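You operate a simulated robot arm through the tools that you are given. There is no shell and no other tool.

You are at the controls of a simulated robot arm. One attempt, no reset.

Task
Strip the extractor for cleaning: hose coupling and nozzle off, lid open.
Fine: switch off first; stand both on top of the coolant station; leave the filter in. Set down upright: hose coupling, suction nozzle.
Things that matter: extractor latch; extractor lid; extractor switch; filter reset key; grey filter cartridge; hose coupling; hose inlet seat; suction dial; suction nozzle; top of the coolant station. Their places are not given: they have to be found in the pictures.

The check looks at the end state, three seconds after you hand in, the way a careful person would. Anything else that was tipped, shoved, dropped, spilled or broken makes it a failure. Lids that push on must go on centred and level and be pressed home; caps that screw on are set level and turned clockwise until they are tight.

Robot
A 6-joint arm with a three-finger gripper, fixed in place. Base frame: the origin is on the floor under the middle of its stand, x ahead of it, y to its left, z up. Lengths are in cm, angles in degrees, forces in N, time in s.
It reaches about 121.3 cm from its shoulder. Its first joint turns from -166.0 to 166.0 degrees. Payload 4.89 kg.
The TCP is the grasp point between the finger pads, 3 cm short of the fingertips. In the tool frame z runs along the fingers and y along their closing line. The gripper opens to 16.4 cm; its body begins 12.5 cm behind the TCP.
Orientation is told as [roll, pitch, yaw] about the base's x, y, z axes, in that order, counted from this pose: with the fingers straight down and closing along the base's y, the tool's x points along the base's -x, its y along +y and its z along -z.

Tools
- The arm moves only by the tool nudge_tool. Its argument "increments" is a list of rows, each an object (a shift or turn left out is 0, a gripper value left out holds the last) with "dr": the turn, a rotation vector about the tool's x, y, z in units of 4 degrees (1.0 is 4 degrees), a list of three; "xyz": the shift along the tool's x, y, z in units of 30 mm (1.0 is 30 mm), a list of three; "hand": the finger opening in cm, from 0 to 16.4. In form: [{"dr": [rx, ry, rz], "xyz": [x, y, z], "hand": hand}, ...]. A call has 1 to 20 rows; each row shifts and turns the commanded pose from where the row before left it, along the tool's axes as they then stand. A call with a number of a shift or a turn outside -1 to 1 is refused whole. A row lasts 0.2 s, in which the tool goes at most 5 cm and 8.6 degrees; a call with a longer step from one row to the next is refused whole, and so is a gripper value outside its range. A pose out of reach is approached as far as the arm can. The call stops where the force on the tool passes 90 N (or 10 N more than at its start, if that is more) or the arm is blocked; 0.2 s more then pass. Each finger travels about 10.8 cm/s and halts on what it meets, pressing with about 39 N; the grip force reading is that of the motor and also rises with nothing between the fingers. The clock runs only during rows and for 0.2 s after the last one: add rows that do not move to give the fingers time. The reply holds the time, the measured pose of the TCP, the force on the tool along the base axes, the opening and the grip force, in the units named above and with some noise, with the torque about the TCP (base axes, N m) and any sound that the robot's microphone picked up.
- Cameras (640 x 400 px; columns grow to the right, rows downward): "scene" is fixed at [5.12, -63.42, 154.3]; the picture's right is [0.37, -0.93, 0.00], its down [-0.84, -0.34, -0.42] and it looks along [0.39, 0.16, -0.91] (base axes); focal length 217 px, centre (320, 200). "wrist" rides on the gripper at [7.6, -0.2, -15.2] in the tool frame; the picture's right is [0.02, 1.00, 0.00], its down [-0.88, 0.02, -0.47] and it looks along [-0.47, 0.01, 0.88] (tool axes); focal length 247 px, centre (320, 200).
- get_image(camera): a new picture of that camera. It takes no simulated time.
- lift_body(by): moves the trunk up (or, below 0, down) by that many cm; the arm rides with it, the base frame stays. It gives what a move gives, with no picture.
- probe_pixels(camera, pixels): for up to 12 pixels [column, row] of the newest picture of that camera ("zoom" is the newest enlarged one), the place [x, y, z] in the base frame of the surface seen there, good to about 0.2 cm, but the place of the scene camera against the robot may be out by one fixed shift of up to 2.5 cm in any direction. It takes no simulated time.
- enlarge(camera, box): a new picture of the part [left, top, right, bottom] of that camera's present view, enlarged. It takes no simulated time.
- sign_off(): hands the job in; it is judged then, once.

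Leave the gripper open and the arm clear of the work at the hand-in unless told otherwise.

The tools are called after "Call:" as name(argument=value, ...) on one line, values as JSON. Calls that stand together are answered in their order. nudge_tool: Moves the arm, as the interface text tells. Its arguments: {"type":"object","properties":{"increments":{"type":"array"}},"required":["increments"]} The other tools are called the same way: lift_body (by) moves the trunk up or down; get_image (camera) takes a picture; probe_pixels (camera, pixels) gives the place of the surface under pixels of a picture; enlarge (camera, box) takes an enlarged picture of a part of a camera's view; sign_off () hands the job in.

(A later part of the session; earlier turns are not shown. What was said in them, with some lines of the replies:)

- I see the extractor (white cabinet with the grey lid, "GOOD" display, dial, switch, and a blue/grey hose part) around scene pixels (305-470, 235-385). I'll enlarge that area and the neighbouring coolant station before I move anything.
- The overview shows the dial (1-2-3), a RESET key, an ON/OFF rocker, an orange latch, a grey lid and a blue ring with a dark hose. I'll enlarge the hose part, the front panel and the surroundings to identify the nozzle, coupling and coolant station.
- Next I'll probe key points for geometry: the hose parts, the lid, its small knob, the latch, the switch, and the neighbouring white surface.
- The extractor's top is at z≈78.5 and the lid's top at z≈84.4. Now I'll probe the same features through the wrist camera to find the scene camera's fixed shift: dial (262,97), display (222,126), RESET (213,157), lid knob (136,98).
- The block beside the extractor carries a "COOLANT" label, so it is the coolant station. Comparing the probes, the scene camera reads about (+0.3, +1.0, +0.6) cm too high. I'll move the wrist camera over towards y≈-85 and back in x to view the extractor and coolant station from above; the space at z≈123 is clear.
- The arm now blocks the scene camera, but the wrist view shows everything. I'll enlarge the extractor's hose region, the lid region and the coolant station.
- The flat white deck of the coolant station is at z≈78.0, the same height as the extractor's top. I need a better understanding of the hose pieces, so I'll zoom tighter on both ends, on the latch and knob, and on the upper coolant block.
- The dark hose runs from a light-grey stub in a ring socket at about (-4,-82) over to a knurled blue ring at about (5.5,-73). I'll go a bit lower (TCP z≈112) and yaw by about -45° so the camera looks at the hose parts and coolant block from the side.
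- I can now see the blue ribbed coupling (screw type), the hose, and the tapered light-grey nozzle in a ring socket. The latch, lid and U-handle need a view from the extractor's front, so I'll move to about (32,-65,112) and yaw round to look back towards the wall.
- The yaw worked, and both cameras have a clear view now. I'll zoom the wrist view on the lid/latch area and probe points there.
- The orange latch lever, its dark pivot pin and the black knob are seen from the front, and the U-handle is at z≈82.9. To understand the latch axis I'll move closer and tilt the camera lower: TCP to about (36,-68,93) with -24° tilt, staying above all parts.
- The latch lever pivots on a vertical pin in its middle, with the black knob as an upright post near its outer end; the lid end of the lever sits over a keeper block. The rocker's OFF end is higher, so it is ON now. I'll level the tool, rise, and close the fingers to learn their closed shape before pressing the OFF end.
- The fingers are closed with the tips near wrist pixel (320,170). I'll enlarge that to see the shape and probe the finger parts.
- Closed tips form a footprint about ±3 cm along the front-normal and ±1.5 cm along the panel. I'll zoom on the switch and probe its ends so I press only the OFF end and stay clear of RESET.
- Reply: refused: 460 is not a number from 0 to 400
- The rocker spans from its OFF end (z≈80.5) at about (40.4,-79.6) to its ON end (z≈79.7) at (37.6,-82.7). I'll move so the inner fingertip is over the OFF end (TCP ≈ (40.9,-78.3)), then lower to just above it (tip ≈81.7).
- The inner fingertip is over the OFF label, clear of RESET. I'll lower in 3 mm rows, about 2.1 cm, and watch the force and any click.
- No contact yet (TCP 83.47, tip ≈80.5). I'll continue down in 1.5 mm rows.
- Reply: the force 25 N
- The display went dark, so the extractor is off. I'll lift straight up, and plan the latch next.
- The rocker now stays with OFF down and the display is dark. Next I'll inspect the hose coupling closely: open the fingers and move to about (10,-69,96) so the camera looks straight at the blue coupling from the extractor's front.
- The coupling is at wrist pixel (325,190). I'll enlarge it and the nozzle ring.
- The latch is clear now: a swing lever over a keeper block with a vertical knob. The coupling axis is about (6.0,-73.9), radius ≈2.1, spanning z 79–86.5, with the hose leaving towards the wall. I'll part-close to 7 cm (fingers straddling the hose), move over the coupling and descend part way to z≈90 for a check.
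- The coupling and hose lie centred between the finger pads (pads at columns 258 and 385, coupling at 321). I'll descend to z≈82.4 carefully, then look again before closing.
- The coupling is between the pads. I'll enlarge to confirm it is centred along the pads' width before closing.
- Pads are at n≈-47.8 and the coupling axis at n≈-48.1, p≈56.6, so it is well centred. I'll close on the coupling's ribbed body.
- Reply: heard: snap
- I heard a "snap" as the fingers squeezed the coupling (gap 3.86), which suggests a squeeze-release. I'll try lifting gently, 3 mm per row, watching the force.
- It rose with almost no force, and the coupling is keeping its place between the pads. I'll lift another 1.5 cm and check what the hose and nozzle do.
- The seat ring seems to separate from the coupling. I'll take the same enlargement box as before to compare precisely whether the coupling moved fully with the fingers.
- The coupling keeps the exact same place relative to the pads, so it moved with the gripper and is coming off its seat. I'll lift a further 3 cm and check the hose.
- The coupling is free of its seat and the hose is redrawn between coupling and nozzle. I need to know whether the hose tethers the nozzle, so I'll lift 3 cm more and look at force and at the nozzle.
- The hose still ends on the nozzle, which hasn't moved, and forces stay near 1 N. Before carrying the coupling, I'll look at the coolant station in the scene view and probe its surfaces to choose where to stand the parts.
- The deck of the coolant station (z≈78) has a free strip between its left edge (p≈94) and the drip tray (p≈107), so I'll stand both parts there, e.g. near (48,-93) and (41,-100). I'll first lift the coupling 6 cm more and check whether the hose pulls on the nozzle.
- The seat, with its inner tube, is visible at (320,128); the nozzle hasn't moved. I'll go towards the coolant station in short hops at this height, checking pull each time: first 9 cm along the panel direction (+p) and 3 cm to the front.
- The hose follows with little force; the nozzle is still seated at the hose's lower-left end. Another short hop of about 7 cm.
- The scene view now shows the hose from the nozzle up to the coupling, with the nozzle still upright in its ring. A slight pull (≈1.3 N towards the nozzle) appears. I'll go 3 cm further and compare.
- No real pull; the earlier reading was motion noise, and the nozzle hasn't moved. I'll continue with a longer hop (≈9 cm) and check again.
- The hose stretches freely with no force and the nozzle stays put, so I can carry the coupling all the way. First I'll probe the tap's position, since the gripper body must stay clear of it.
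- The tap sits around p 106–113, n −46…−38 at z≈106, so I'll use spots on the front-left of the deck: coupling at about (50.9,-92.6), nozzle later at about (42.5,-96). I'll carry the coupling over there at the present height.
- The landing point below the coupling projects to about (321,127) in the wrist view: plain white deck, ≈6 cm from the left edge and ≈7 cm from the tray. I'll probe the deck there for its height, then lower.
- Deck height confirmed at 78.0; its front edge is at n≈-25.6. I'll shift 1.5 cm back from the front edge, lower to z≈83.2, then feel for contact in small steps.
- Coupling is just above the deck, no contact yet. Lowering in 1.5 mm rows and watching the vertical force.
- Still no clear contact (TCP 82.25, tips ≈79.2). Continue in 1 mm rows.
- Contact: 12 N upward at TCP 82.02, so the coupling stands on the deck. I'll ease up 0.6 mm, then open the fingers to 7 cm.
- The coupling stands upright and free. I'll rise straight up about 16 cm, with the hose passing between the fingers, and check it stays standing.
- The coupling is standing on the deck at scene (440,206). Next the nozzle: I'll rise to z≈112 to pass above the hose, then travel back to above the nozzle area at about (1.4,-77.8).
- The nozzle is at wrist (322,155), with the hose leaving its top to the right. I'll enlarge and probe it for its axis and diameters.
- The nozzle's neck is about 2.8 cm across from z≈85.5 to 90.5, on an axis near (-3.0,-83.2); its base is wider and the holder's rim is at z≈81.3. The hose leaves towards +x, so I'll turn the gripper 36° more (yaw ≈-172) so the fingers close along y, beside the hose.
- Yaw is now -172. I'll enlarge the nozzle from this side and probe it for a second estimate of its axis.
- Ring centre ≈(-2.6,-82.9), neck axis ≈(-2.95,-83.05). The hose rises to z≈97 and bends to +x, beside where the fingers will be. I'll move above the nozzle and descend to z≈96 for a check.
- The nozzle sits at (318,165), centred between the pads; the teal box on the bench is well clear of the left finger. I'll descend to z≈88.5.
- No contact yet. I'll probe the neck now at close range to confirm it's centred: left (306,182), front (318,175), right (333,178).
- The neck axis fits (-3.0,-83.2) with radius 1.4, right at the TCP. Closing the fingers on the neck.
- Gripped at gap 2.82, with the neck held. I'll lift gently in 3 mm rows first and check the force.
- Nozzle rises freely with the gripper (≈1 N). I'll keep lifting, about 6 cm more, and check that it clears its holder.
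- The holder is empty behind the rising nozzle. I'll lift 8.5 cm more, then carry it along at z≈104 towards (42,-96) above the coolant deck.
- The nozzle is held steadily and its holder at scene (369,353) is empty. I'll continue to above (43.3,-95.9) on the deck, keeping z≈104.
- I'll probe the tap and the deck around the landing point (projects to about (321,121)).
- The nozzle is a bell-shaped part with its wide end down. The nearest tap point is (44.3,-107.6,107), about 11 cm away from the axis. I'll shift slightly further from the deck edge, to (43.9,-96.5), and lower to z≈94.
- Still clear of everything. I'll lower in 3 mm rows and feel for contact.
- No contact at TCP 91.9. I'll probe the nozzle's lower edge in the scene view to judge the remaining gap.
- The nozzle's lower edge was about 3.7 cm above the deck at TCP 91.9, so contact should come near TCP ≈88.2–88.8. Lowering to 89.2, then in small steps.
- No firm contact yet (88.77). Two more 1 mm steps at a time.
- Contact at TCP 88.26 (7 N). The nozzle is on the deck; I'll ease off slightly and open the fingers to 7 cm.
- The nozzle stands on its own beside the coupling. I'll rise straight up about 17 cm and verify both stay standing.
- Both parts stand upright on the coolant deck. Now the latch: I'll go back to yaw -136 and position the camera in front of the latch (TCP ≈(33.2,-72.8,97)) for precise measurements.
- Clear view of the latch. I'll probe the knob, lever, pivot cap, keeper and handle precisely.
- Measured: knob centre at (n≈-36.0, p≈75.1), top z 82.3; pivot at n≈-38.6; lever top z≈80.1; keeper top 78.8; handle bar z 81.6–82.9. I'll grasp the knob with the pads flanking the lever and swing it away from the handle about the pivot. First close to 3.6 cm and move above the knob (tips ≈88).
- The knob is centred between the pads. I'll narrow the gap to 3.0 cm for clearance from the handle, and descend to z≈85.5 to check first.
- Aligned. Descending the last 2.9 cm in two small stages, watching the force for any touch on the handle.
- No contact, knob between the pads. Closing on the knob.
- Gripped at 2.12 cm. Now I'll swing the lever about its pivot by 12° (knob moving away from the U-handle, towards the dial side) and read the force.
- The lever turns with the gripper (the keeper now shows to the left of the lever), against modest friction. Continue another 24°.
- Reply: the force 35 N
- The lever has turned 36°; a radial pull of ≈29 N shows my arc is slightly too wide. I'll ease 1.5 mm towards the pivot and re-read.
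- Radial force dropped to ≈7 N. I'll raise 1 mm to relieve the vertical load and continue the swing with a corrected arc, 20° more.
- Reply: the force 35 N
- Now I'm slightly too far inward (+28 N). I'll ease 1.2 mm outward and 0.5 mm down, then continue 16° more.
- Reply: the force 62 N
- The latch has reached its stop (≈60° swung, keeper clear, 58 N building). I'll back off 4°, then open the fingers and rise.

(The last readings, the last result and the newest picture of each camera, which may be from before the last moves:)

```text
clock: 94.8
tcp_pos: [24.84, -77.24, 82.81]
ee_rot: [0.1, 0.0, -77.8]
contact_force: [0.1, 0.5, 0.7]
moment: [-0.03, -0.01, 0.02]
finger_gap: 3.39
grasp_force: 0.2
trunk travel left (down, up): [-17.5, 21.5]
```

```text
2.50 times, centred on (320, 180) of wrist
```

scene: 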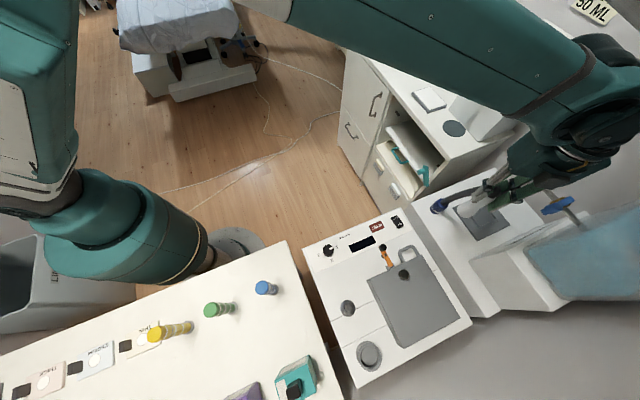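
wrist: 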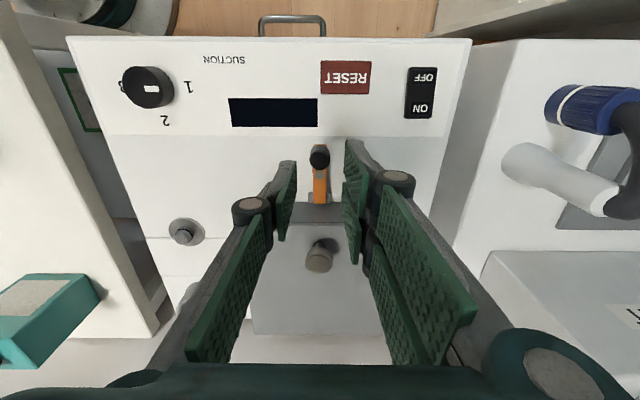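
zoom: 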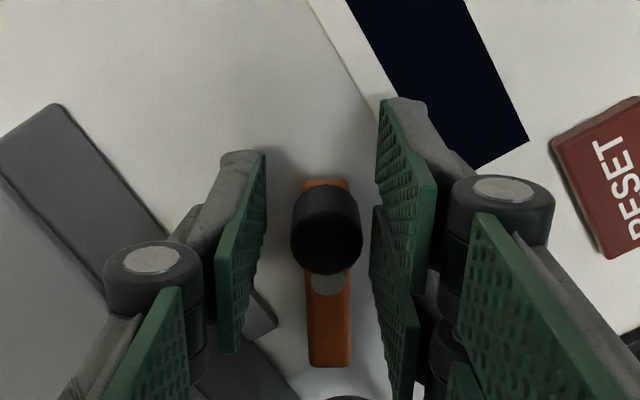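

Released cleanly. Rising straight up to z≈98 and taking a look at the latch and lid.

Call:
nudge_tool(increments=[{"xyz": [0, 0, -0.3]}, {"xyz": [0, 0, -0.6]}, {"xyz": [0, 0, -0.9]}, {"xyz": [0, 0, -0.9]}, {"xyz": [0, 0, -0.9]}, {"xyz": [0, 0, -0.9]}, {"xyz": [0, 0, -0.5]}])

Call:
get_image(camera="wrist")

Call:
enlarge(camera="wrist", box=[240, 80, 400, 260])

```text
clock: 96.4
tcp_pos: [24.84, -77.11, 97.91]
ee_rot: [0.0, 0.0, -77.8]
contact_force: [0.4, 0.1, 0.1]
moment: [0.04, 0.02, 0.01]
finger_gap: 3.39
grasp_force: 0.0
trunk travel left (down, up): [-17.5, 21.5]
```

```text
taken
```

wrist: 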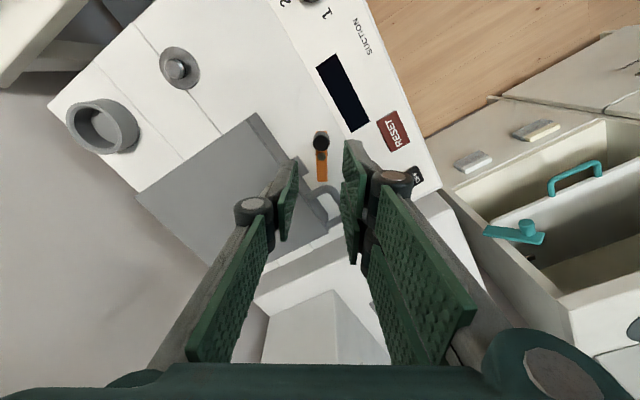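

```text
2.22 times, centred on (320, 170) of wrist
```

zoom: 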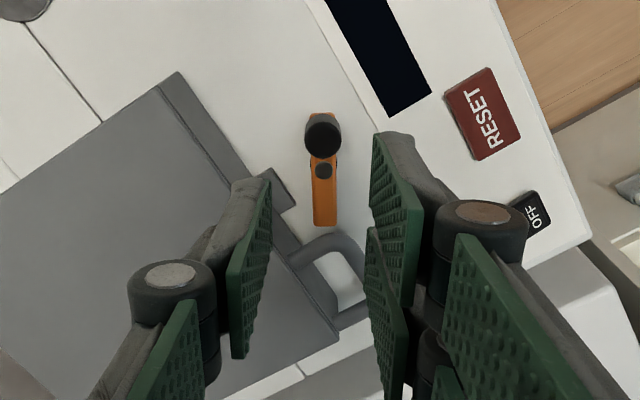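

The latch lever has swung clear of its keeper. For the lid I'll grip the U-handle's bar: two fingers in front, the single finger inside the loop, which needs yaw ≈-45. I'll turn and move above the bar centre (≈(29.6,-85.1)) at the present height, then check alignment.

Call:
nudge_tool(increments=[{"dr": [0, 0, -1]}, {"dr": [0, 0, -1]}, {"dr": [0, 0, -1]}, {"dr": [0, 0, -1]}, {"dr": [0, 0, -1]}, {"dr": [0, 0, -1]}, {"dr": [0, 0, -1]}, {"dr": [0, 0, -1]}, {"dr": [0, 0, -0.2]}])

Call:
get_image(camera="wrist")

```text
clock: 98.4
tcp_pos: [24.83, -77.21, 97.9]
ee_rot: [0.0, 0.0, -45.0]
contact_force: [0.4, 0.7, -0.2]
moment: [0.03, 0.03, 0.01]
finger_gap: 3.4
grasp_force: 0.1
trunk travel left (down, up): [-17.5, 21.5]
```

```text
taken
```

wrist: 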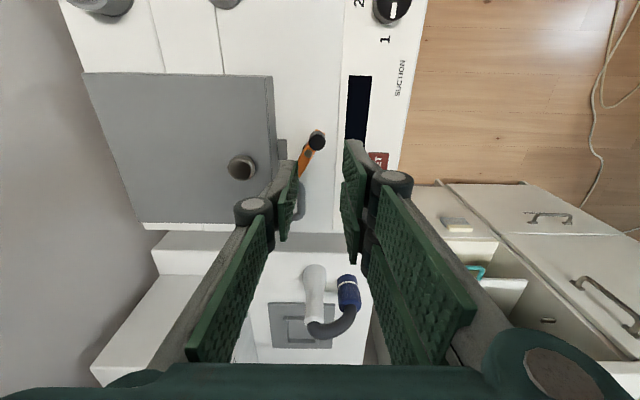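

Yaw is -45. I'll open the fingers wide at this safe height to see the handle unobstructed and measure it.

Call:
nudge_tool(increments=[{"hand": 12}, {"hand": 12}, {"hand": 12}, {"hand": 12}])

Call:
enlarge(camera="wrist", box=[230, 110, 370, 250])

```text
clock: 99.4
tcp_pos: [24.87, -76.99, 97.94]
ee_rot: [-0.1, 0.1, -45.0]
contact_force: [0.5, 0.2, -0.7]
moment: [0.0, -0.01, -0.04]
finger_gap: 11.98
grasp_force: 0.0
trunk travel left (down, up): [-17.5, 21.5]
```

```text
2.86 times, centred on (300, 180) of wrist
```

zoom: 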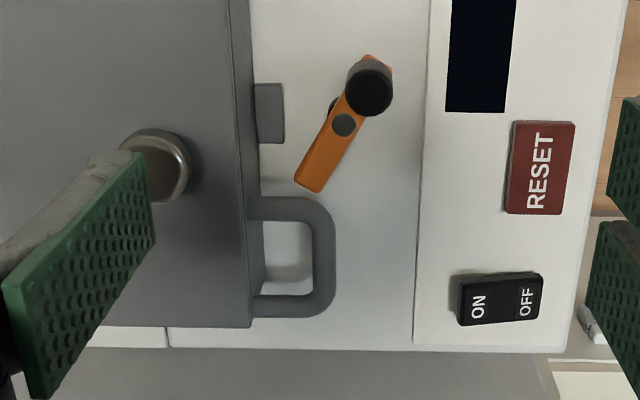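

Excellent view: latch swung about 60°, keeper free, handle loop clear. I'll probe the handle bar, legs and lid edge.

Call:
probe_pixels(camera="zoom", pixels=[[323, 255], [333, 255], [313, 255], [285, 208], [285, 303], [285, 198], [285, 219], [285, 294], [285, 314], [258, 250], [290, 255], [318, 185]])

Call:
probe_pixels(camera="zoom", pixels=[[235, 150], [235, 310], [265, 115], [370, 85], [345, 124], [165, 170], [100, 100], [240, 20]])

```text
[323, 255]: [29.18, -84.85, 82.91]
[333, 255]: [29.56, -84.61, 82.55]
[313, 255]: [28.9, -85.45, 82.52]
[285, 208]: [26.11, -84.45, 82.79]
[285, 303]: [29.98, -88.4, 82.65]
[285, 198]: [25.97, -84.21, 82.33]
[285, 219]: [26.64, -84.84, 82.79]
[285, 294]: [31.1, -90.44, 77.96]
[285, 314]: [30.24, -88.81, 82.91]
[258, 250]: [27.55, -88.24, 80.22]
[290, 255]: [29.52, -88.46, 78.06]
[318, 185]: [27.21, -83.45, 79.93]
```

```text
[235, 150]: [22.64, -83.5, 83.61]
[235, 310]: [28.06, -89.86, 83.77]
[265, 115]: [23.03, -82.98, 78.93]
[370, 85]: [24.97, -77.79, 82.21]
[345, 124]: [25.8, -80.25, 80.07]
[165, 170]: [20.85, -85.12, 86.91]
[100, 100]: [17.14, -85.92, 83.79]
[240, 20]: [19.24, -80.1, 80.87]
```

Bar centre is at (n≈-39.4, p≈81.2), z centre ≈82.25; loop interior is 4.4 cm wide. I'll set the gap to 2.6 cm, move above (29.56,-85.28) and lower to z≈90 for a check.

Call:
nudge_tool(increments=[{"hand": 2.6}, {"hand": 2.6}, {"hand": 2.6}, {"hand": 2.6}, {"hand": 2.6}, {"xyz": [-0.765, -0.2125, 0]}, {"xyz": [-0.765, -0.2125, 0]}, {"xyz": [-0.765, -0.2125, 0]}, {"xyz": [-0.765, -0.2125, 0]}, {"xyz": [0, 0, 0.9]}, {"xyz": [0, 0, 0.9]}, {"xyz": [0, 0, 0.8]}, {}])

Call:
get_image(camera="wrist")

Call:
enlarge(camera="wrist", box=[240, 100, 400, 260])

```text
clock: 102.2
tcp_pos: [29.57, -85.24, 90.17]
ee_rot: [0.0, 0.0, -45.0]
contact_force: [-0.7, 0.1, 0.2]
moment: [0.01, 0.03, 0.03]
finger_gap: 2.62
grasp_force: 0.0
trunk travel left (down, up): [-17.5, 21.5]
```

```text
taken
```

wrist: 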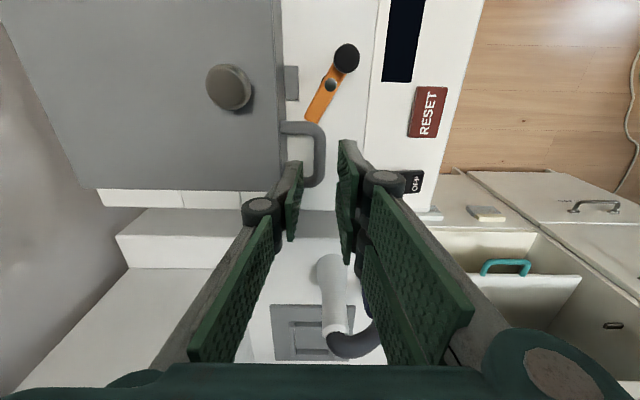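

```text
2.50 times, centred on (320, 180) of wrist
```

zoom: 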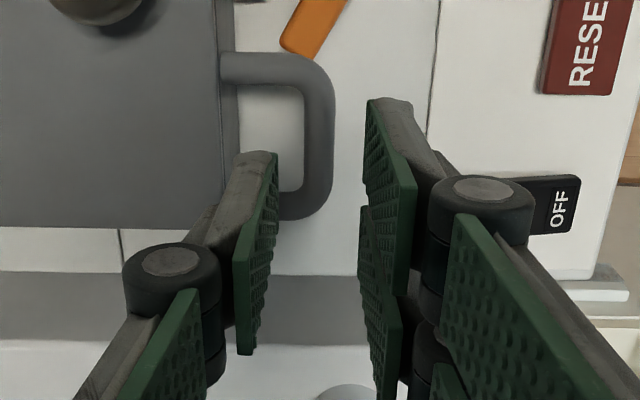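

The bar lies centred between the pads. Lowering 3 cm, then checking the single finger against the loop.

Call:
nudge_tool(increments=[{"xyz": [0, 0, 0.5]}, {"xyz": [0, 0, 0.5]}, {}])

Call:
enlarge(camera="wrist", box=[240, 100, 400, 260])

Call:
enlarge(camera="scene", box=[350, 190, 450, 290])

```text
clock: 103.0
tcp_pos: [29.58, -85.35, 87.35]
ee_rot: [0.0, 0.0, -45.0]
contact_force: [0.1, 0.1, -0.2]
moment: [0.0, -0.01, -0.01]
finger_gap: 2.63
grasp_force: 0.0
trunk travel left (down, up): [-17.5, 21.5]
```

```text
2.50 times, centred on (320, 180) of wrist
```

zoom: 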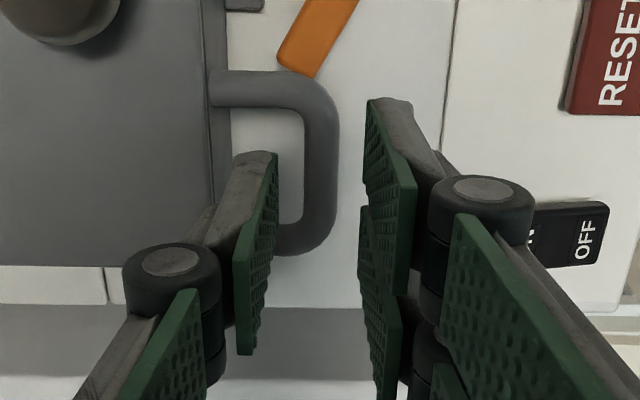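

```text
4.00 times, centred on (400, 240) of scene
```

zoom: 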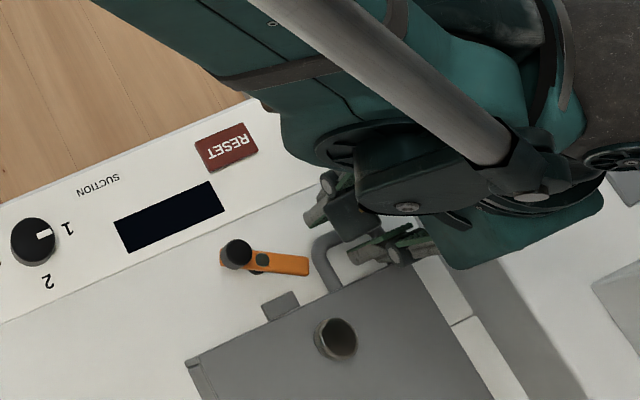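

The single finger sits over the inside of the loop with about 0.5 cm to the lid face. Lowering the remaining 3.6 cm in small rows with a force check midway.

Call:
nudge_tool(increments=[{"xyz": [0, 0, 0.1]}, {"xyz": [0, 0, 0.1]}, {"xyz": [0, 0, 0.1]}, {"xyz": [0, 0, 0.1]}, {"xyz": [0, 0, 0.1]}])

Call:
nudge_tool(increments=[{"xyz": [0, 0, 0.1]}, {"xyz": [0, 0, 0.1]}, {"xyz": [0, 0, 0.1]}, {"xyz": [0, 0, 0.1]}, {"xyz": [0, 0, 0.1]}, {"xyz": [0, 0, 0.1]}, {"xyz": [0, 0, 0.1]}])

Call:
enlarge(camera="wrist", box=[240, 100, 400, 260])

```text
clock: 104.2
tcp_pos: [29.55, -85.38, 85.62]
ee_rot: [0.1, 0.0, -45.0]
contact_force: [0.1, 0.7, -0.1]
moment: [0.0, -0.01, 0.01]
finger_gap: 2.62
grasp_force: 0.0
trunk travel left (down, up): [-17.5, 21.5]
```

```text
clock: 105.8
tcp_pos: [29.61, -85.43, 83.46]
ee_rot: [0.0, -0.1, -45.0]
contact_force: [-0.1, 0.1, -0.3]
moment: [-0.02, -0.01, 0.0]
finger_gap: 2.6
grasp_force: 0.1
trunk travel left (down, up): [-17.5, 21.5]
```

```text
2.50 times, centred on (320, 180) of wrist
```

zoom: 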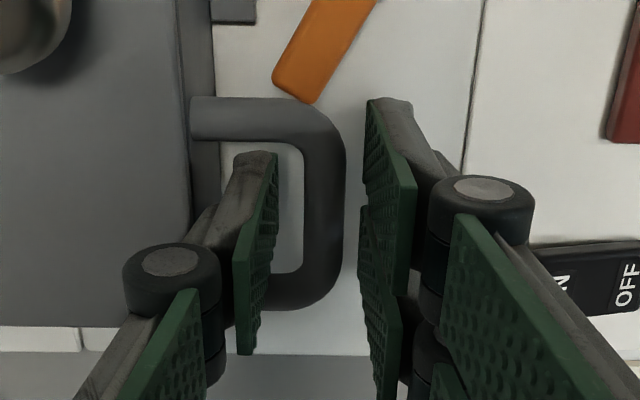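

The single finger is inside the loop, the bar between the pads, no contact forces. Closing on the bar.

Call:
nudge_tool(increments=[{"hand": 0}, {"hand": 0}, {"hand": 0}])

Call:
enlarge(camera="wrist", box=[240, 100, 400, 260])

```text
clock: 106.6
tcp_pos: [29.62, -85.43, 83.57]
ee_rot: [0.0, -0.1, -45.0]
contact_force: [2.5, 5.5, -1.0]
moment: [0.13, -0.02, 1.41]
finger_gap: 1.11
grasp_force: 44.8
trunk travel left (down, up): [-17.5, 21.5]
```

```text
2.50 times, centred on (320, 180) of wrist
```

zoom: 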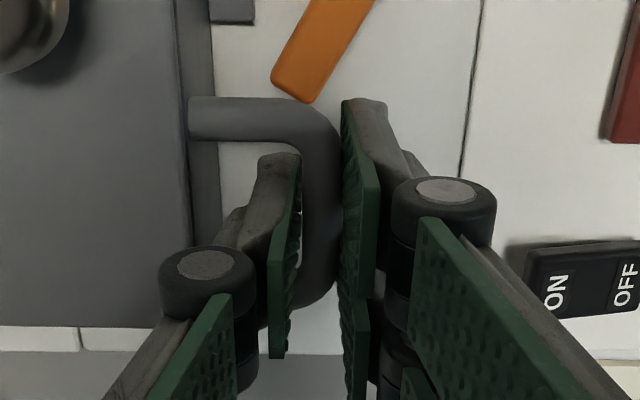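

Bar gripped (1.11 cm). I'll start lifting: 3 mm up, and read forces to find out where the hinge axis is.

Call:
nudge_tool(increments=[{"xyz": [0, 0, -0.05]}, {"xyz": [0, 0, -0.05]}, {}])

```text
clock: 107.4
tcp_pos: [29.55, -85.39, 83.82]
ee_rot: [0.0, 0.0, -44.9]
contact_force: [5.6, 10.6, -0.8]
moment: [0.15, -0.04, 1.38]
finger_gap: 1.12
grasp_force: 44.8
trunk travel left (down, up): [-17.5, 21.5]
```

Small force so far. Lifting 6 mm more and reading again.

Call:
nudge_tool(increments=[{"xyz": [0, 0, -0.1]}, {"xyz": [0, 0, -0.1]}, {}])

Call:
enlarge(camera="wrist", box=[200, 60, 440, 300])

```text
clock: 108.2
tcp_pos: [29.52, -85.39, 84.5]
ee_rot: [0.0, 0.0, -45.0]
contact_force: [7.5, 18.1, -1.0]
moment: [0.28, 0.01, 1.44]
finger_gap: 1.13
grasp_force: 45.0
trunk travel left (down, up): [-17.5, 21.5]
```

```text
1.67 times, centred on (320, 180) of wrist
```

zoom: 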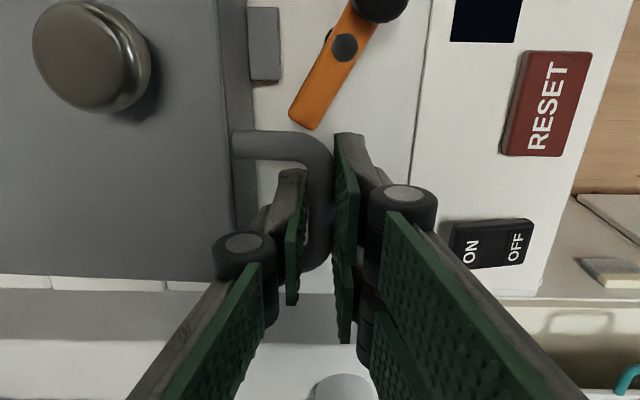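

The forces fit a hinge at the lid's rear top edge (n≈-61.5, z≈83.7), so the bar's arc radius is about 22.2 cm. I'll follow that arc from ≈2° to 10° and check the forces.

Call:
nudge_tool(increments=[{"xyz": [0, 0.02, -0.333]}, {"xyz": [0, -0.014, -0.322]}, {"xyz": [0, -0.028, -0.321]}, {}])

Call:
get_image(camera="wrist")

```text
clock: 109.2
tcp_pos: [29.56, -85.46, 87.27]
ee_rot: [-0.1, 0.0, -45.1]
contact_force: [-3.2, 12.4, 0.3]
moment: [0.16, 0.05, 1.39]
finger_gap: 1.16
grasp_force: 44.8
trunk travel left (down, up): [-17.5, 21.5]
```

```text
taken
```

wrist: 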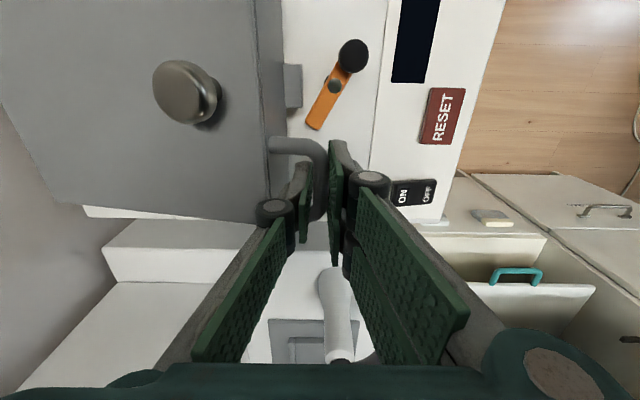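

Forces remain small. I'll verify the lid is actually rising by probing its top near the front edge and near the back.

Call:
probe_pixels(camera="wrist", pixels=[[240, 130], [245, 60], [100, 120], [60, 100], [300, 148], [270, 180], [185, 95], [255, 100]])

```text
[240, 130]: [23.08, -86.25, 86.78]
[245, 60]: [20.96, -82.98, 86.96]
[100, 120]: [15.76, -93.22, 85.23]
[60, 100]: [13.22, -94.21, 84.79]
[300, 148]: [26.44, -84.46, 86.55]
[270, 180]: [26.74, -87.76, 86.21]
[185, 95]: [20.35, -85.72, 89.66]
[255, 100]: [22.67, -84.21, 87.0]
```

The lid's top has tilted to about 9°, as expected, so the lid is opening. Continuing along the arc to about 20°.

Call:
nudge_tool(increments=[{"xyz": [0, -0.042, -0.32]}, {"xyz": [0, -0.056, -0.317]}, {"xyz": [0, -0.07, -0.315]}, {"xyz": [0, -0.083, -0.311]}, {}])

Call:
get_image(camera="wrist")

Call:
get_image(camera="scene")

```text
clock: 110.4
tcp_pos: [29.03, -86.12, 91.18]
ee_rot: [0.1, 0.0, -45.1]
contact_force: [-5.1, -8.6, -2.9]
moment: [-0.23, 0.03, 1.33]
finger_gap: 1.14
grasp_force: 45.0
trunk travel left (down, up): [-17.5, 21.5]
```

```text
taken
```

wrist: 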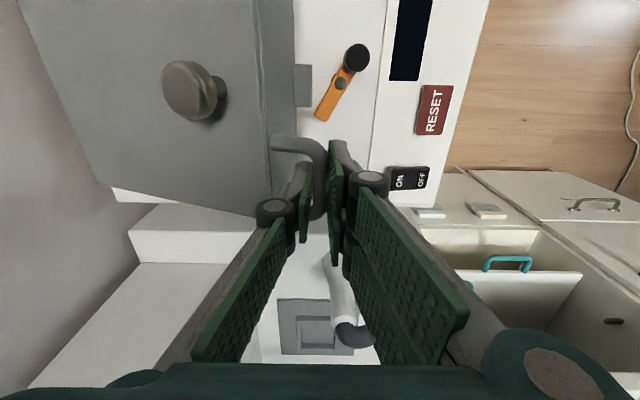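

```text
taken
```

scene: 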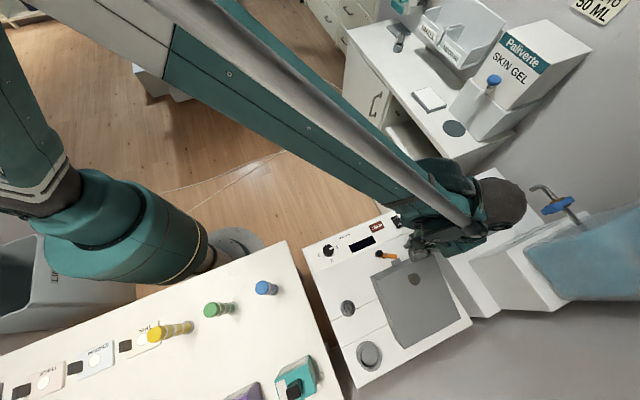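

Forces are small and the lid follows (scene shows it tilting up). A slight correction inward, then on to about 30°.

Call:
nudge_tool(increments=[{"xyz": [0, -0.125, -0.307]}, {"xyz": [0, -0.118, -0.303]}, {"xyz": [0, -0.132, -0.298]}, {"xyz": [0, -0.144, -0.292]}, {}])

Call:
get_image(camera="wrist")

```text
clock: 111.6
tcp_pos: [27.98, -87.08, 94.73]
ee_rot: [0.0, 0.0, -45.1]
contact_force: [18.4, 4.9, 7.3]
moment: [0.02, -0.33, 1.42]
finger_gap: 1.1
grasp_force: 45.0
trunk travel left (down, up): [-17.5, 21.5]
```

```text
taken
```

wrist: 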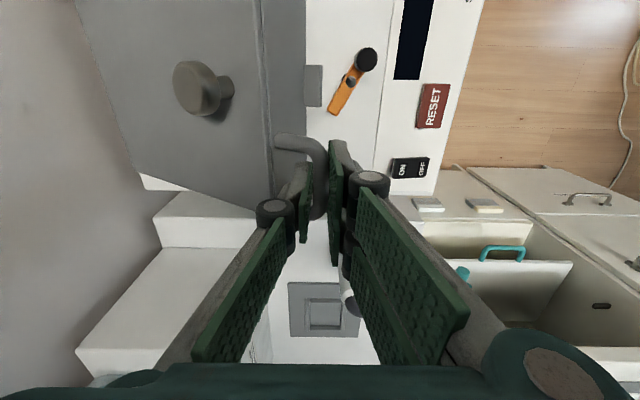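

I'm ≈1 mm too far inward now; correcting outward and continuing to about 40°.

Call:
nudge_tool(increments=[{"xyz": [0, -0.115, -0.286]}, {"xyz": [0, -0.161, -0.279]}, {"xyz": [0, -0.173, -0.272]}, {"xyz": [0, -0.185, -0.264]}, {}])

Call:
get_image(camera="wrist")

Call:
get_image(camera="scene")

```text
clock: 112.8
tcp_pos: [26.54, -88.31, 98.11]
ee_rot: [0.1, 0.0, -45.0]
contact_force: [23.9, -2.6, 9.4]
moment: [-0.2, -0.43, 1.36]
finger_gap: 1.11
grasp_force: 45.0
trunk travel left (down, up): [-17.5, 21.5]
```

```text
taken
```

wrist: 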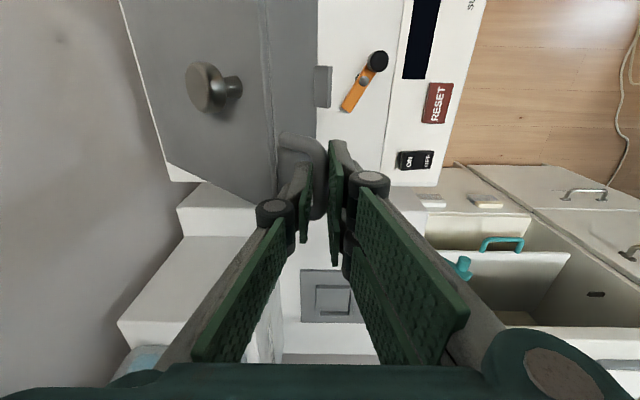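

```text
taken
```

scene: 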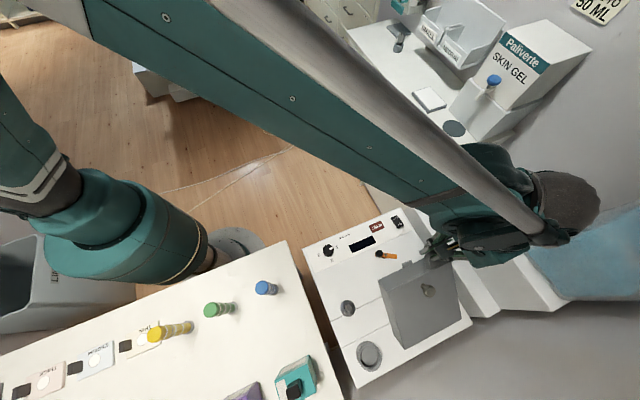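

The lid is at about 40°. A small sideways load suggests shifting ≈1 mm towards +p; I'll correct and go on to about 50°.

Call:
nudge_tool(increments=[{"xyz": [-0.033, -0.169, -0.275]}, {"xyz": [-0.006, -0.207, -0.247]}, {"xyz": [-0.006, -0.218, -0.238]}, {"xyz": [-0.006, -0.228, -0.228]}, {}])

Call:
get_image(camera="wrist")

```text
clock: 114.0
tcp_pos: [24.87, -90.24, 101.04]
ee_rot: [0.0, 0.0, -45.1]
contact_force: [-21.3, 24.7, 2.0]
moment: [0.68, 0.79, 1.3]
finger_gap: 1.13
grasp_force: 44.5
trunk travel left (down, up): [-17.5, 21.5]
```

```text
taken
```

wrist: 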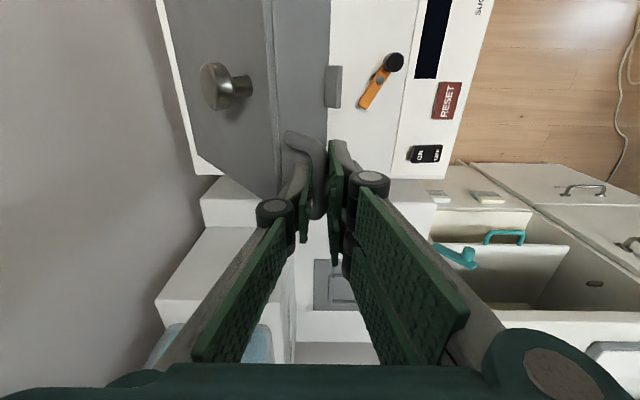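

Over-corrected sideways (−33 N in p), so I'll move back ≈0.8 mm and continue to about 60°.

Call:
nudge_tool(increments=[{"xyz": [0.028, -0.238, -0.218]}, {"xyz": [0, -0.247, -0.207]}, {"xyz": [0, -0.255, -0.196]}, {"xyz": [0, -0.264, -0.185]}, {}])

Call:
get_image(camera="wrist")

Call:
get_image(camera="scene")

```text
clock: 115.2
tcp_pos: [22.78, -92.27, 103.61]
ee_rot: [0.0, -0.1, -45.0]
contact_force: [-5.6, 15.5, 9.6]
moment: [-0.11, -0.18, 1.17]
finger_gap: 1.1
grasp_force: 45.2
trunk travel left (down, up): [-17.5, 21.5]
```

```text
taken
```

wrist: 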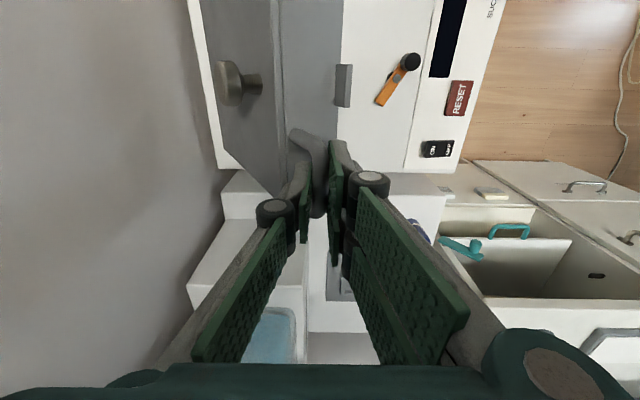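

```text
taken
```

scene: 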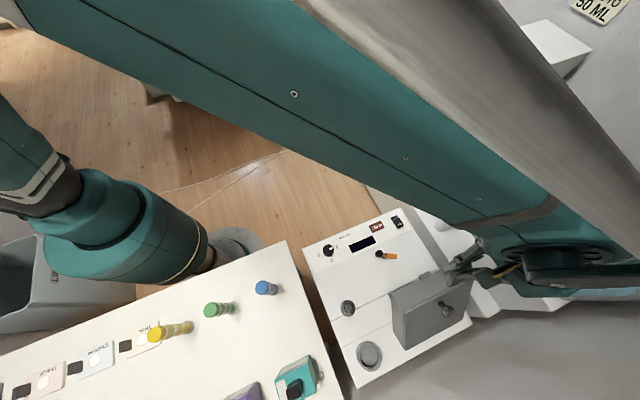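

Lid at ≈60°, forces low. Continuing to about 70°.

Call:
nudge_tool(increments=[{"xyz": [0.012, -0.272, -0.173]}, {"xyz": [0, -0.279, -0.161]}, {"xyz": [0, -0.285, -0.149]}, {"xyz": [0, -0.292, -0.136]}, {}])

Call:
get_image(camera="wrist")

Call:
enlarge(camera="scene", box=[370, 230, 530, 360])

```text
clock: 116.4
tcp_pos: [20.48, -94.71, 105.42]
ee_rot: [0.0, -0.1, -45.0]
contact_force: [19.5, -1.3, 27.7]
moment: [-0.29, -0.53, 0.98]
finger_gap: 1.08
grasp_force: 44.5
trunk travel left (down, up): [-17.5, 21.5]
```

```text
taken
```

wrist: 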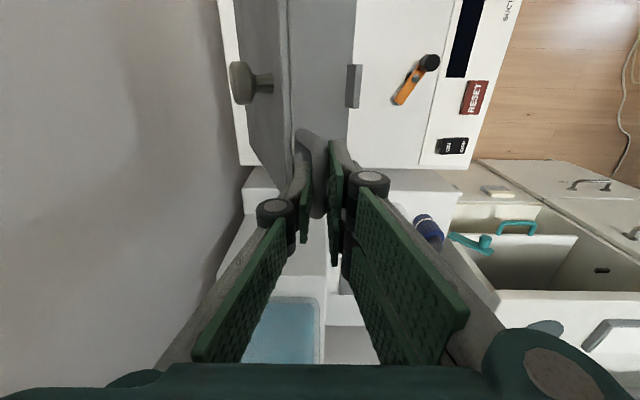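

```text
3.08 times, centred on (450, 295) of scene
```

zoom: 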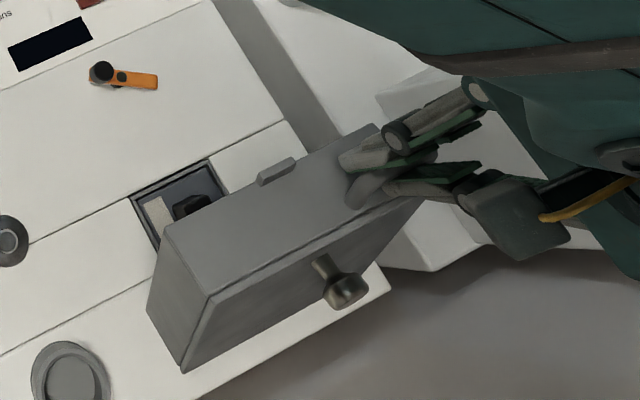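

The compartment is visible now with the filter inside, lid at ≈68°. The arm is ≈2 mm too low on the arc; I'll correct and continue to about 80°.

Call:
nudge_tool(increments=[{"xyz": [-0.008, -0.273, -0.18]}, {"xyz": [0, -0.303, -0.11]}, {"xyz": [0, -0.307, -0.097]}, {"xyz": [0, -0.311, -0.083]}, {}])

Call:
get_image(camera="wrist")

Call:
enlarge(camera="scene", box=[370, 230, 530, 360])

```text
clock: 117.6
tcp_pos: [17.99, -97.18, 106.74]
ee_rot: [-0.1, 0.1, -45.0]
contact_force: [22.2, -9.9, 27.8]
moment: [-0.26, -0.37, 0.59]
finger_gap: 1.07
grasp_force: 45.1
trunk travel left (down, up): [-17.5, 21.5]
```

```text
taken
```

wrist: 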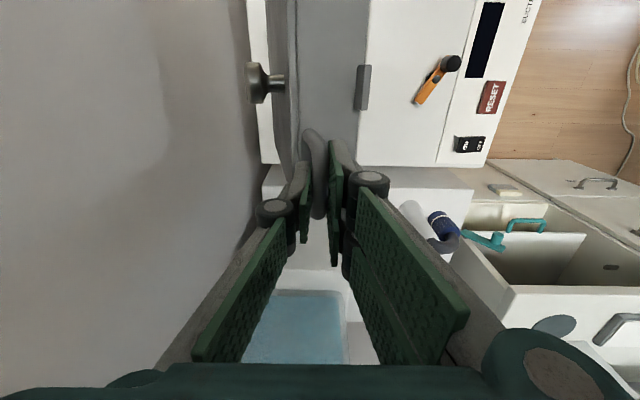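

```text
3.08 times, centred on (450, 295) of scene
```

zoom: 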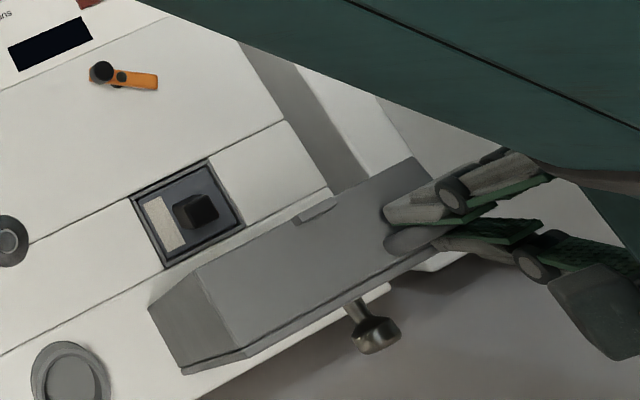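

Lid at ≈80°, filter cartridge undisturbed in its bay. Correcting 2 mm up and continuing to about 90°.

Call:
nudge_tool(increments=[{"xyz": [-0.015, -0.314, -0.136]}, {"xyz": [0, -0.317, -0.06]}, {"xyz": [0, -0.32, -0.045]}, {"xyz": [0, -0.321, -0.03]}, {}])

Call:
get_image(camera="wrist")

Call:
enlarge(camera="scene", box=[370, 230, 530, 360])

```text
clock: 118.8
tcp_pos: [15.17, -99.99, 107.36]
ee_rot: [0.1, 0.0, -45.2]
contact_force: [0.6, -1.1, 0.0]
moment: [-0.04, -0.06, 0.25]
finger_gap: 1.06
grasp_force: 45.5
trunk travel left (down, up): [-17.5, 21.5]
```

```text
taken
```

wrist: 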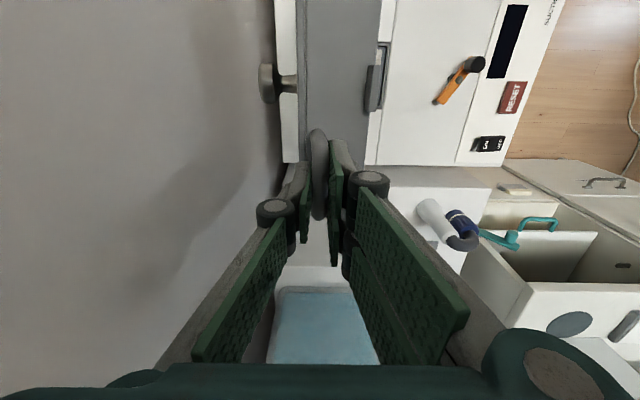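

```text
3.08 times, centred on (450, 295) of scene
```

zoom: 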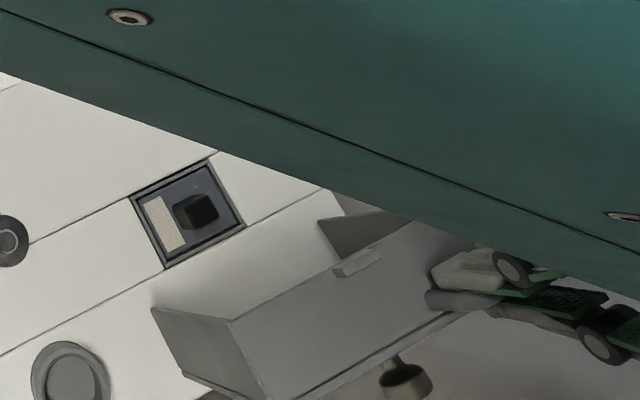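

The lid stands at ≈90° with no load on the gripper. I'll test whether it holds by itself: loosen the fingers slightly (to 2.4 cm), still caging the bar, and see if the bar moves.

Call:
nudge_tool(increments=[{"hand": 1.6}, {"hand": 2.4}, {"hand": 2.4}, {}, {}, {}])

Call:
get_image(camera="wrist")

Call:
enlarge(camera="wrist", box=[240, 80, 400, 260])

```text
clock: 120.2
tcp_pos: [15.27, -100.05, 107.49]
ee_rot: [-0.1, 0.0, -45.0]
contact_force: [0.5, -0.1, 1.2]
moment: [0.02, -0.02, -0.03]
finger_gap: 2.39
grasp_force: 0.0
trunk travel left (down, up): [-17.5, 21.5]
```

```text
taken
```

wrist: 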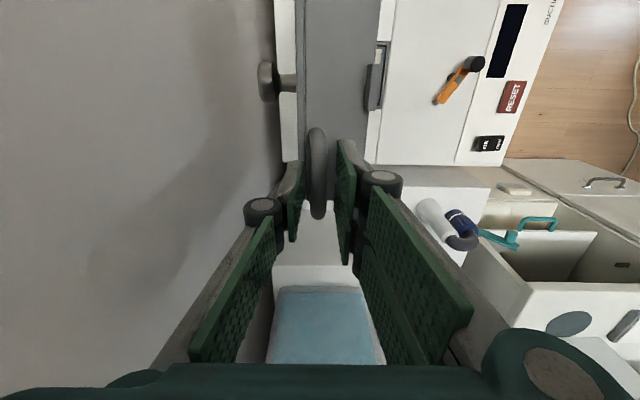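

```text
2.22 times, centred on (320, 170) of wrist
```

zoom: 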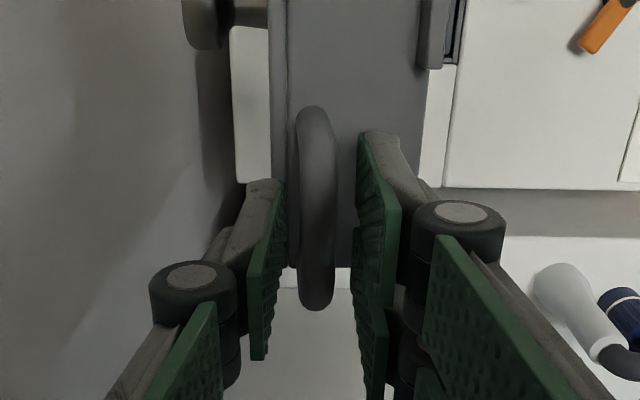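

The bar stays centred between the loosened pads without leaning on either, so the lid holds its ≈90° position. I'll open slightly more and rise straight up off the bar.

Call:
nudge_tool(increments=[{"hand": 3.2}, {"hand": 3.2}, {"xyz": [0, 0, -0.2]}, {"xyz": [0, 0, -0.3]}, {"xyz": [0, 0, -0.4]}, {"xyz": [0, 0, -0.6]}, {"xyz": [0, 0, -0.6]}, {}])

Call:
get_image(camera="wrist")

Call:
probe_pixels(camera="wrist", pixels=[[318, 140], [318, 160], [300, 60], [300, 120], [340, 100], [350, 40], [270, 80], [180, 100]])

```text
clock: 122.0
tcp_pos: [15.16, -100.01, 113.63]
ee_rot: [0.1, 0.0, -44.9]
contact_force: [0.1, 0.5, 0.7]
moment: [0.01, 0.0, 0.0]
finger_gap: 3.22
grasp_force: 0.1
trunk travel left (down, up): [-17.5, 21.5]
```

```text
taken
```

wrist: 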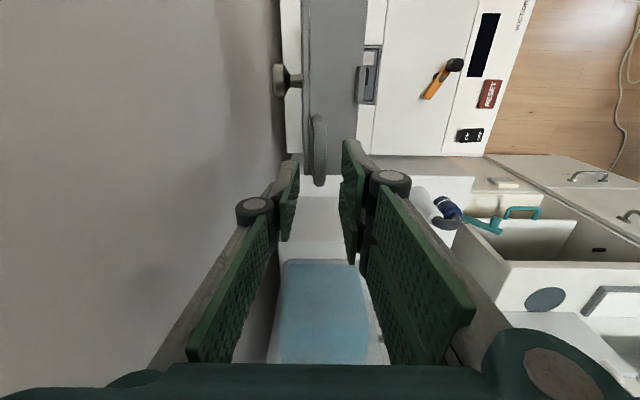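

```text
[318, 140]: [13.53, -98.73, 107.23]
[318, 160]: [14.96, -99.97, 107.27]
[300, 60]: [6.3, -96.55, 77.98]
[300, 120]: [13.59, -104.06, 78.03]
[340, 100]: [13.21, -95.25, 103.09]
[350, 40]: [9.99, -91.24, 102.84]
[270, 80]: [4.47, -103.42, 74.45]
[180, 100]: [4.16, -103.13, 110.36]
```

The gripper is off the bar and the lid still stands. I'll move the arm forward (+n) away from the lid at this height and then check the whole scene.

Call:
nudge_tool(increments=[{"xyz": [0, 0.9, -0.3]}, {"xyz": [0, 0.9, -0.2]}, {"xyz": [0, 0.9, 0]}, {"xyz": [0, 0.9, 0]}, {"xyz": [0, 0.9, 0]}, {"xyz": [0, 0.9, 0]}, {"xyz": [0, 0.9, 0]}, {"xyz": [0, 0.9, 0]}, {"xyz": [0, 0.9, 0]}, {"xyz": [0, 0.9, 0]}, {}])

Call:
get_image(camera="scene")

Call:
get_image(camera="wrist")

```text
clock: 124.4
tcp_pos: [34.22, -80.96, 115.24]
ee_rot: [0.0, 0.0, -45.0]
contact_force: [0.3, 0.3, -0.1]
moment: [-0.07, 0.0, 0.01]
finger_gap: 3.2
grasp_force: 0.1
trunk travel left (down, up): [-17.5, 21.5]
```

```text
taken
```

scene: 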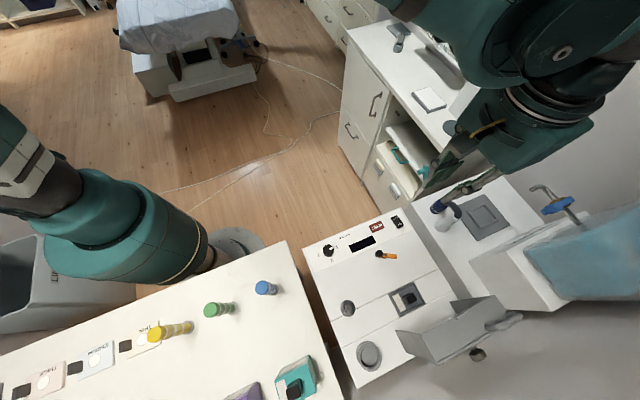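

```text
taken
```

wrist: 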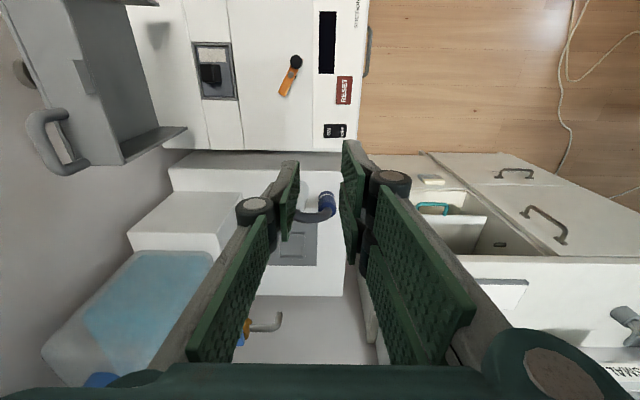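

The lid stays open on its own; the filter bay is exposed with the cartridge inside. I'll enlarge to verify all end states: lid, filter, latch, switch, dial, coupling and nozzle.

Call:
enlarge(camera="scene", box=[300, 200, 540, 390])

Call:
enlarge(camera="wrist", box=[0, 0, 260, 190])

Call:
probe_pixels(camera="wrist", pixels=[[60, 50], [100, 20], [70, 100], [45, 130], [80, 150], [110, 110], [150, 145], [30, 70], [20, 40], [210, 75], [215, 50]])

```text
2.11 times, centred on (420, 295) of scene
```

zoom: 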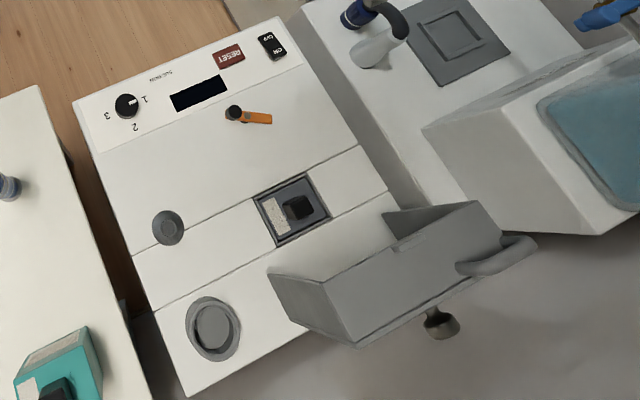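

```text
2.11 times, centred on (130, 95) of wrist
```

zoom: 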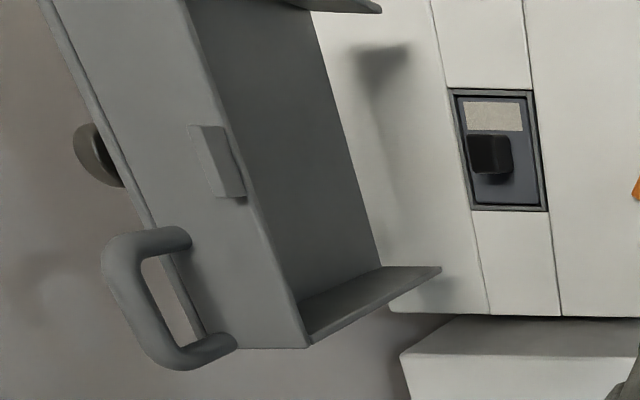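

```text
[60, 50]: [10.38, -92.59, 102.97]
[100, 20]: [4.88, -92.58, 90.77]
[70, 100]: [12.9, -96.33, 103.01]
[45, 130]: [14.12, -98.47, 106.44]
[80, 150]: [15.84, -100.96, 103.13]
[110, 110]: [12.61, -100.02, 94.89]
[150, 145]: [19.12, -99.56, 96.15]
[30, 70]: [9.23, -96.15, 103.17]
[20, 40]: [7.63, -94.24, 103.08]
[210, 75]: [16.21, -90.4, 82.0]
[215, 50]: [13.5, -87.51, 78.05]
```

Everything looks right: lid at ≈88° and self-holding, cartridge in its bay, latch open, rocker OFF, dial still at 1, both parts upright on the coolant deck. I'll withdraw the arm to its starting area with the gripper open, which also lets a few seconds pass to check the lid doesn't creep.

Call:
nudge_tool(increments=[{"xyz": [0, 0, -0.6]}, {"xyz": [0.87, 0.386, -0.2]}, {"xyz": [0.87, 0.386, -0.2]}, {"xyz": [0.87, 0.386, -0.2]}, {"xyz": [0.87, 0.386, -0.2]}, {"xyz": [0.87, 0.386, -0.2]}, {"xyz": [0.87, 0.386, -0.2]}, {"xyz": [0.87, 0.386, -0.2]}, {"xyz": [0.87, 0.386, -0.2]}, {"xyz": [0.87, 0.386, -0.2]}, {"xyz": [0.87, 0.386, -0.2]}, {"xyz": [0.87, 0.386, 0]}, {"xyz": [0.87, 0.386, 0], "hand": 16.4}, {}, {}, {}, {}, {}])

Call:
get_image(camera="scene")

Call:
enlarge(camera="scene", box=[300, 180, 560, 390])

```text
clock: 128.2
tcp_pos: [21.97, -49.31, 123.14]
ee_rot: [-0.1, 0.0, -45.1]
contact_force: [-0.4, 0.1, -0.3]
moment: [0.02, 0.0, 0.0]
finger_gap: 16.4
grasp_force: 0.0
trunk travel left (down, up): [-17.5, 21.5]
```

```text
taken
```

scene: 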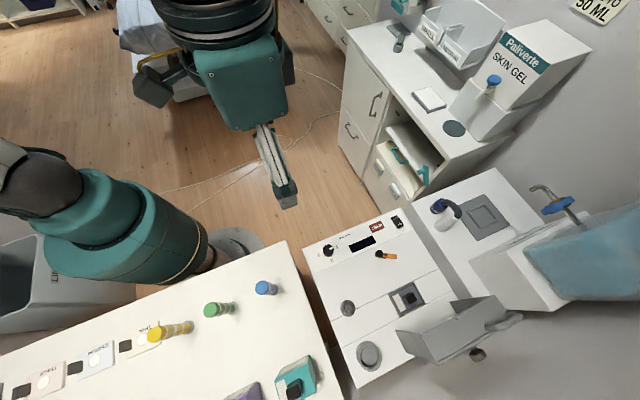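

```text
1.90 times, centred on (430, 285) of scene
```

zoom: 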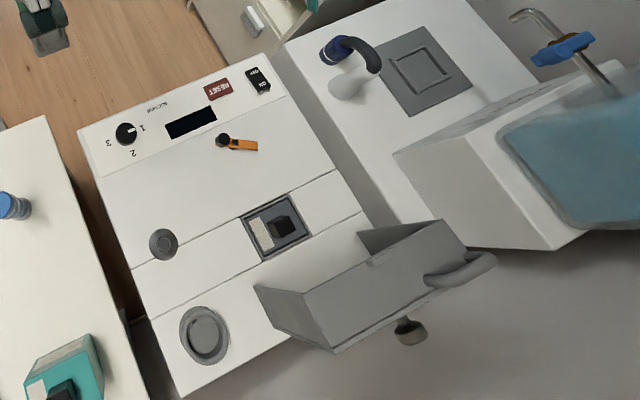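

The lid hasn't moved over the last 4 seconds. One last close look at the coupling and nozzle before handing in.

Call:
enlarge(camera="scene", box=[415, 175, 505, 255])

Call:
enlarge(camera="scene", box=[320, 205, 420, 290])

```text
5.00 times, centred on (460, 215) of scene
```

zoom: 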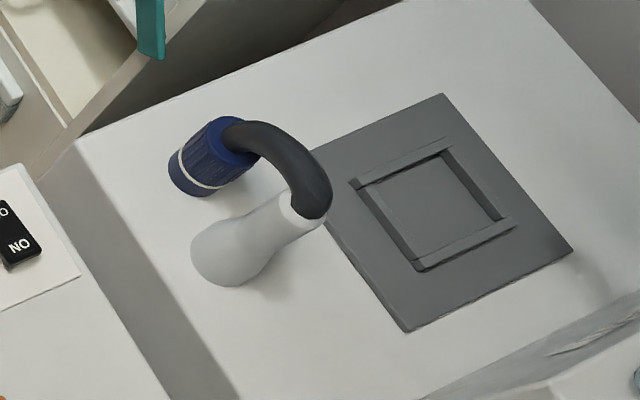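

```text
4.71 times, centred on (370, 248) of scene
```

zoom: 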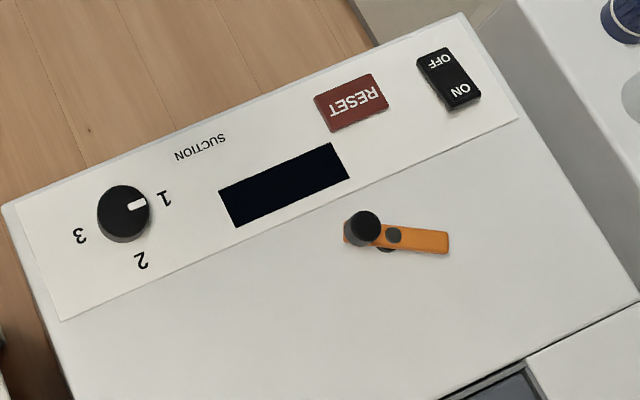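

Everything checks out in the last pictures:
- The switch is off and the display is dark.
- The dial is still at 1 and I didn't touch the RESET key.
- The latch is open, the lid stands open by itself, and the filter is still in its bay.
- The hose coupling and the suction nozzle stand upright on the coolant station.
- The gripper is open and the arm is clear.

I'm handing in now.

Call:
sign_off()

```text
The job is handed in.
```

The extractor is stripped for cleaning, and I've handed the job in; the check hasn't reported a result.

- **Switch:** I turned it off first, and the display went dark.
- **Hose coupling and suction nozzle:** Both are off and standing upright on the coolant station's flat white deck, between its left edge and the drip tray. The hose still joins them.
- **Lid:** The latch is swung clear and the lid is open at roughly 90°. It stayed there by itself for about 6 seconds before hand-in.
- **Filter:** The cartridge is still in its bay.
- **Dial and reset key:** I didn't touch either; the dial is still at 1.

When the fingers closed on the coupling I heard a snap. I took it for the coupling's release, because it then lifted off without resistance. Nothing looks broken in the pictures, but I couldn't see underneath it.

The gripper is open and the arm is back near its starting position.
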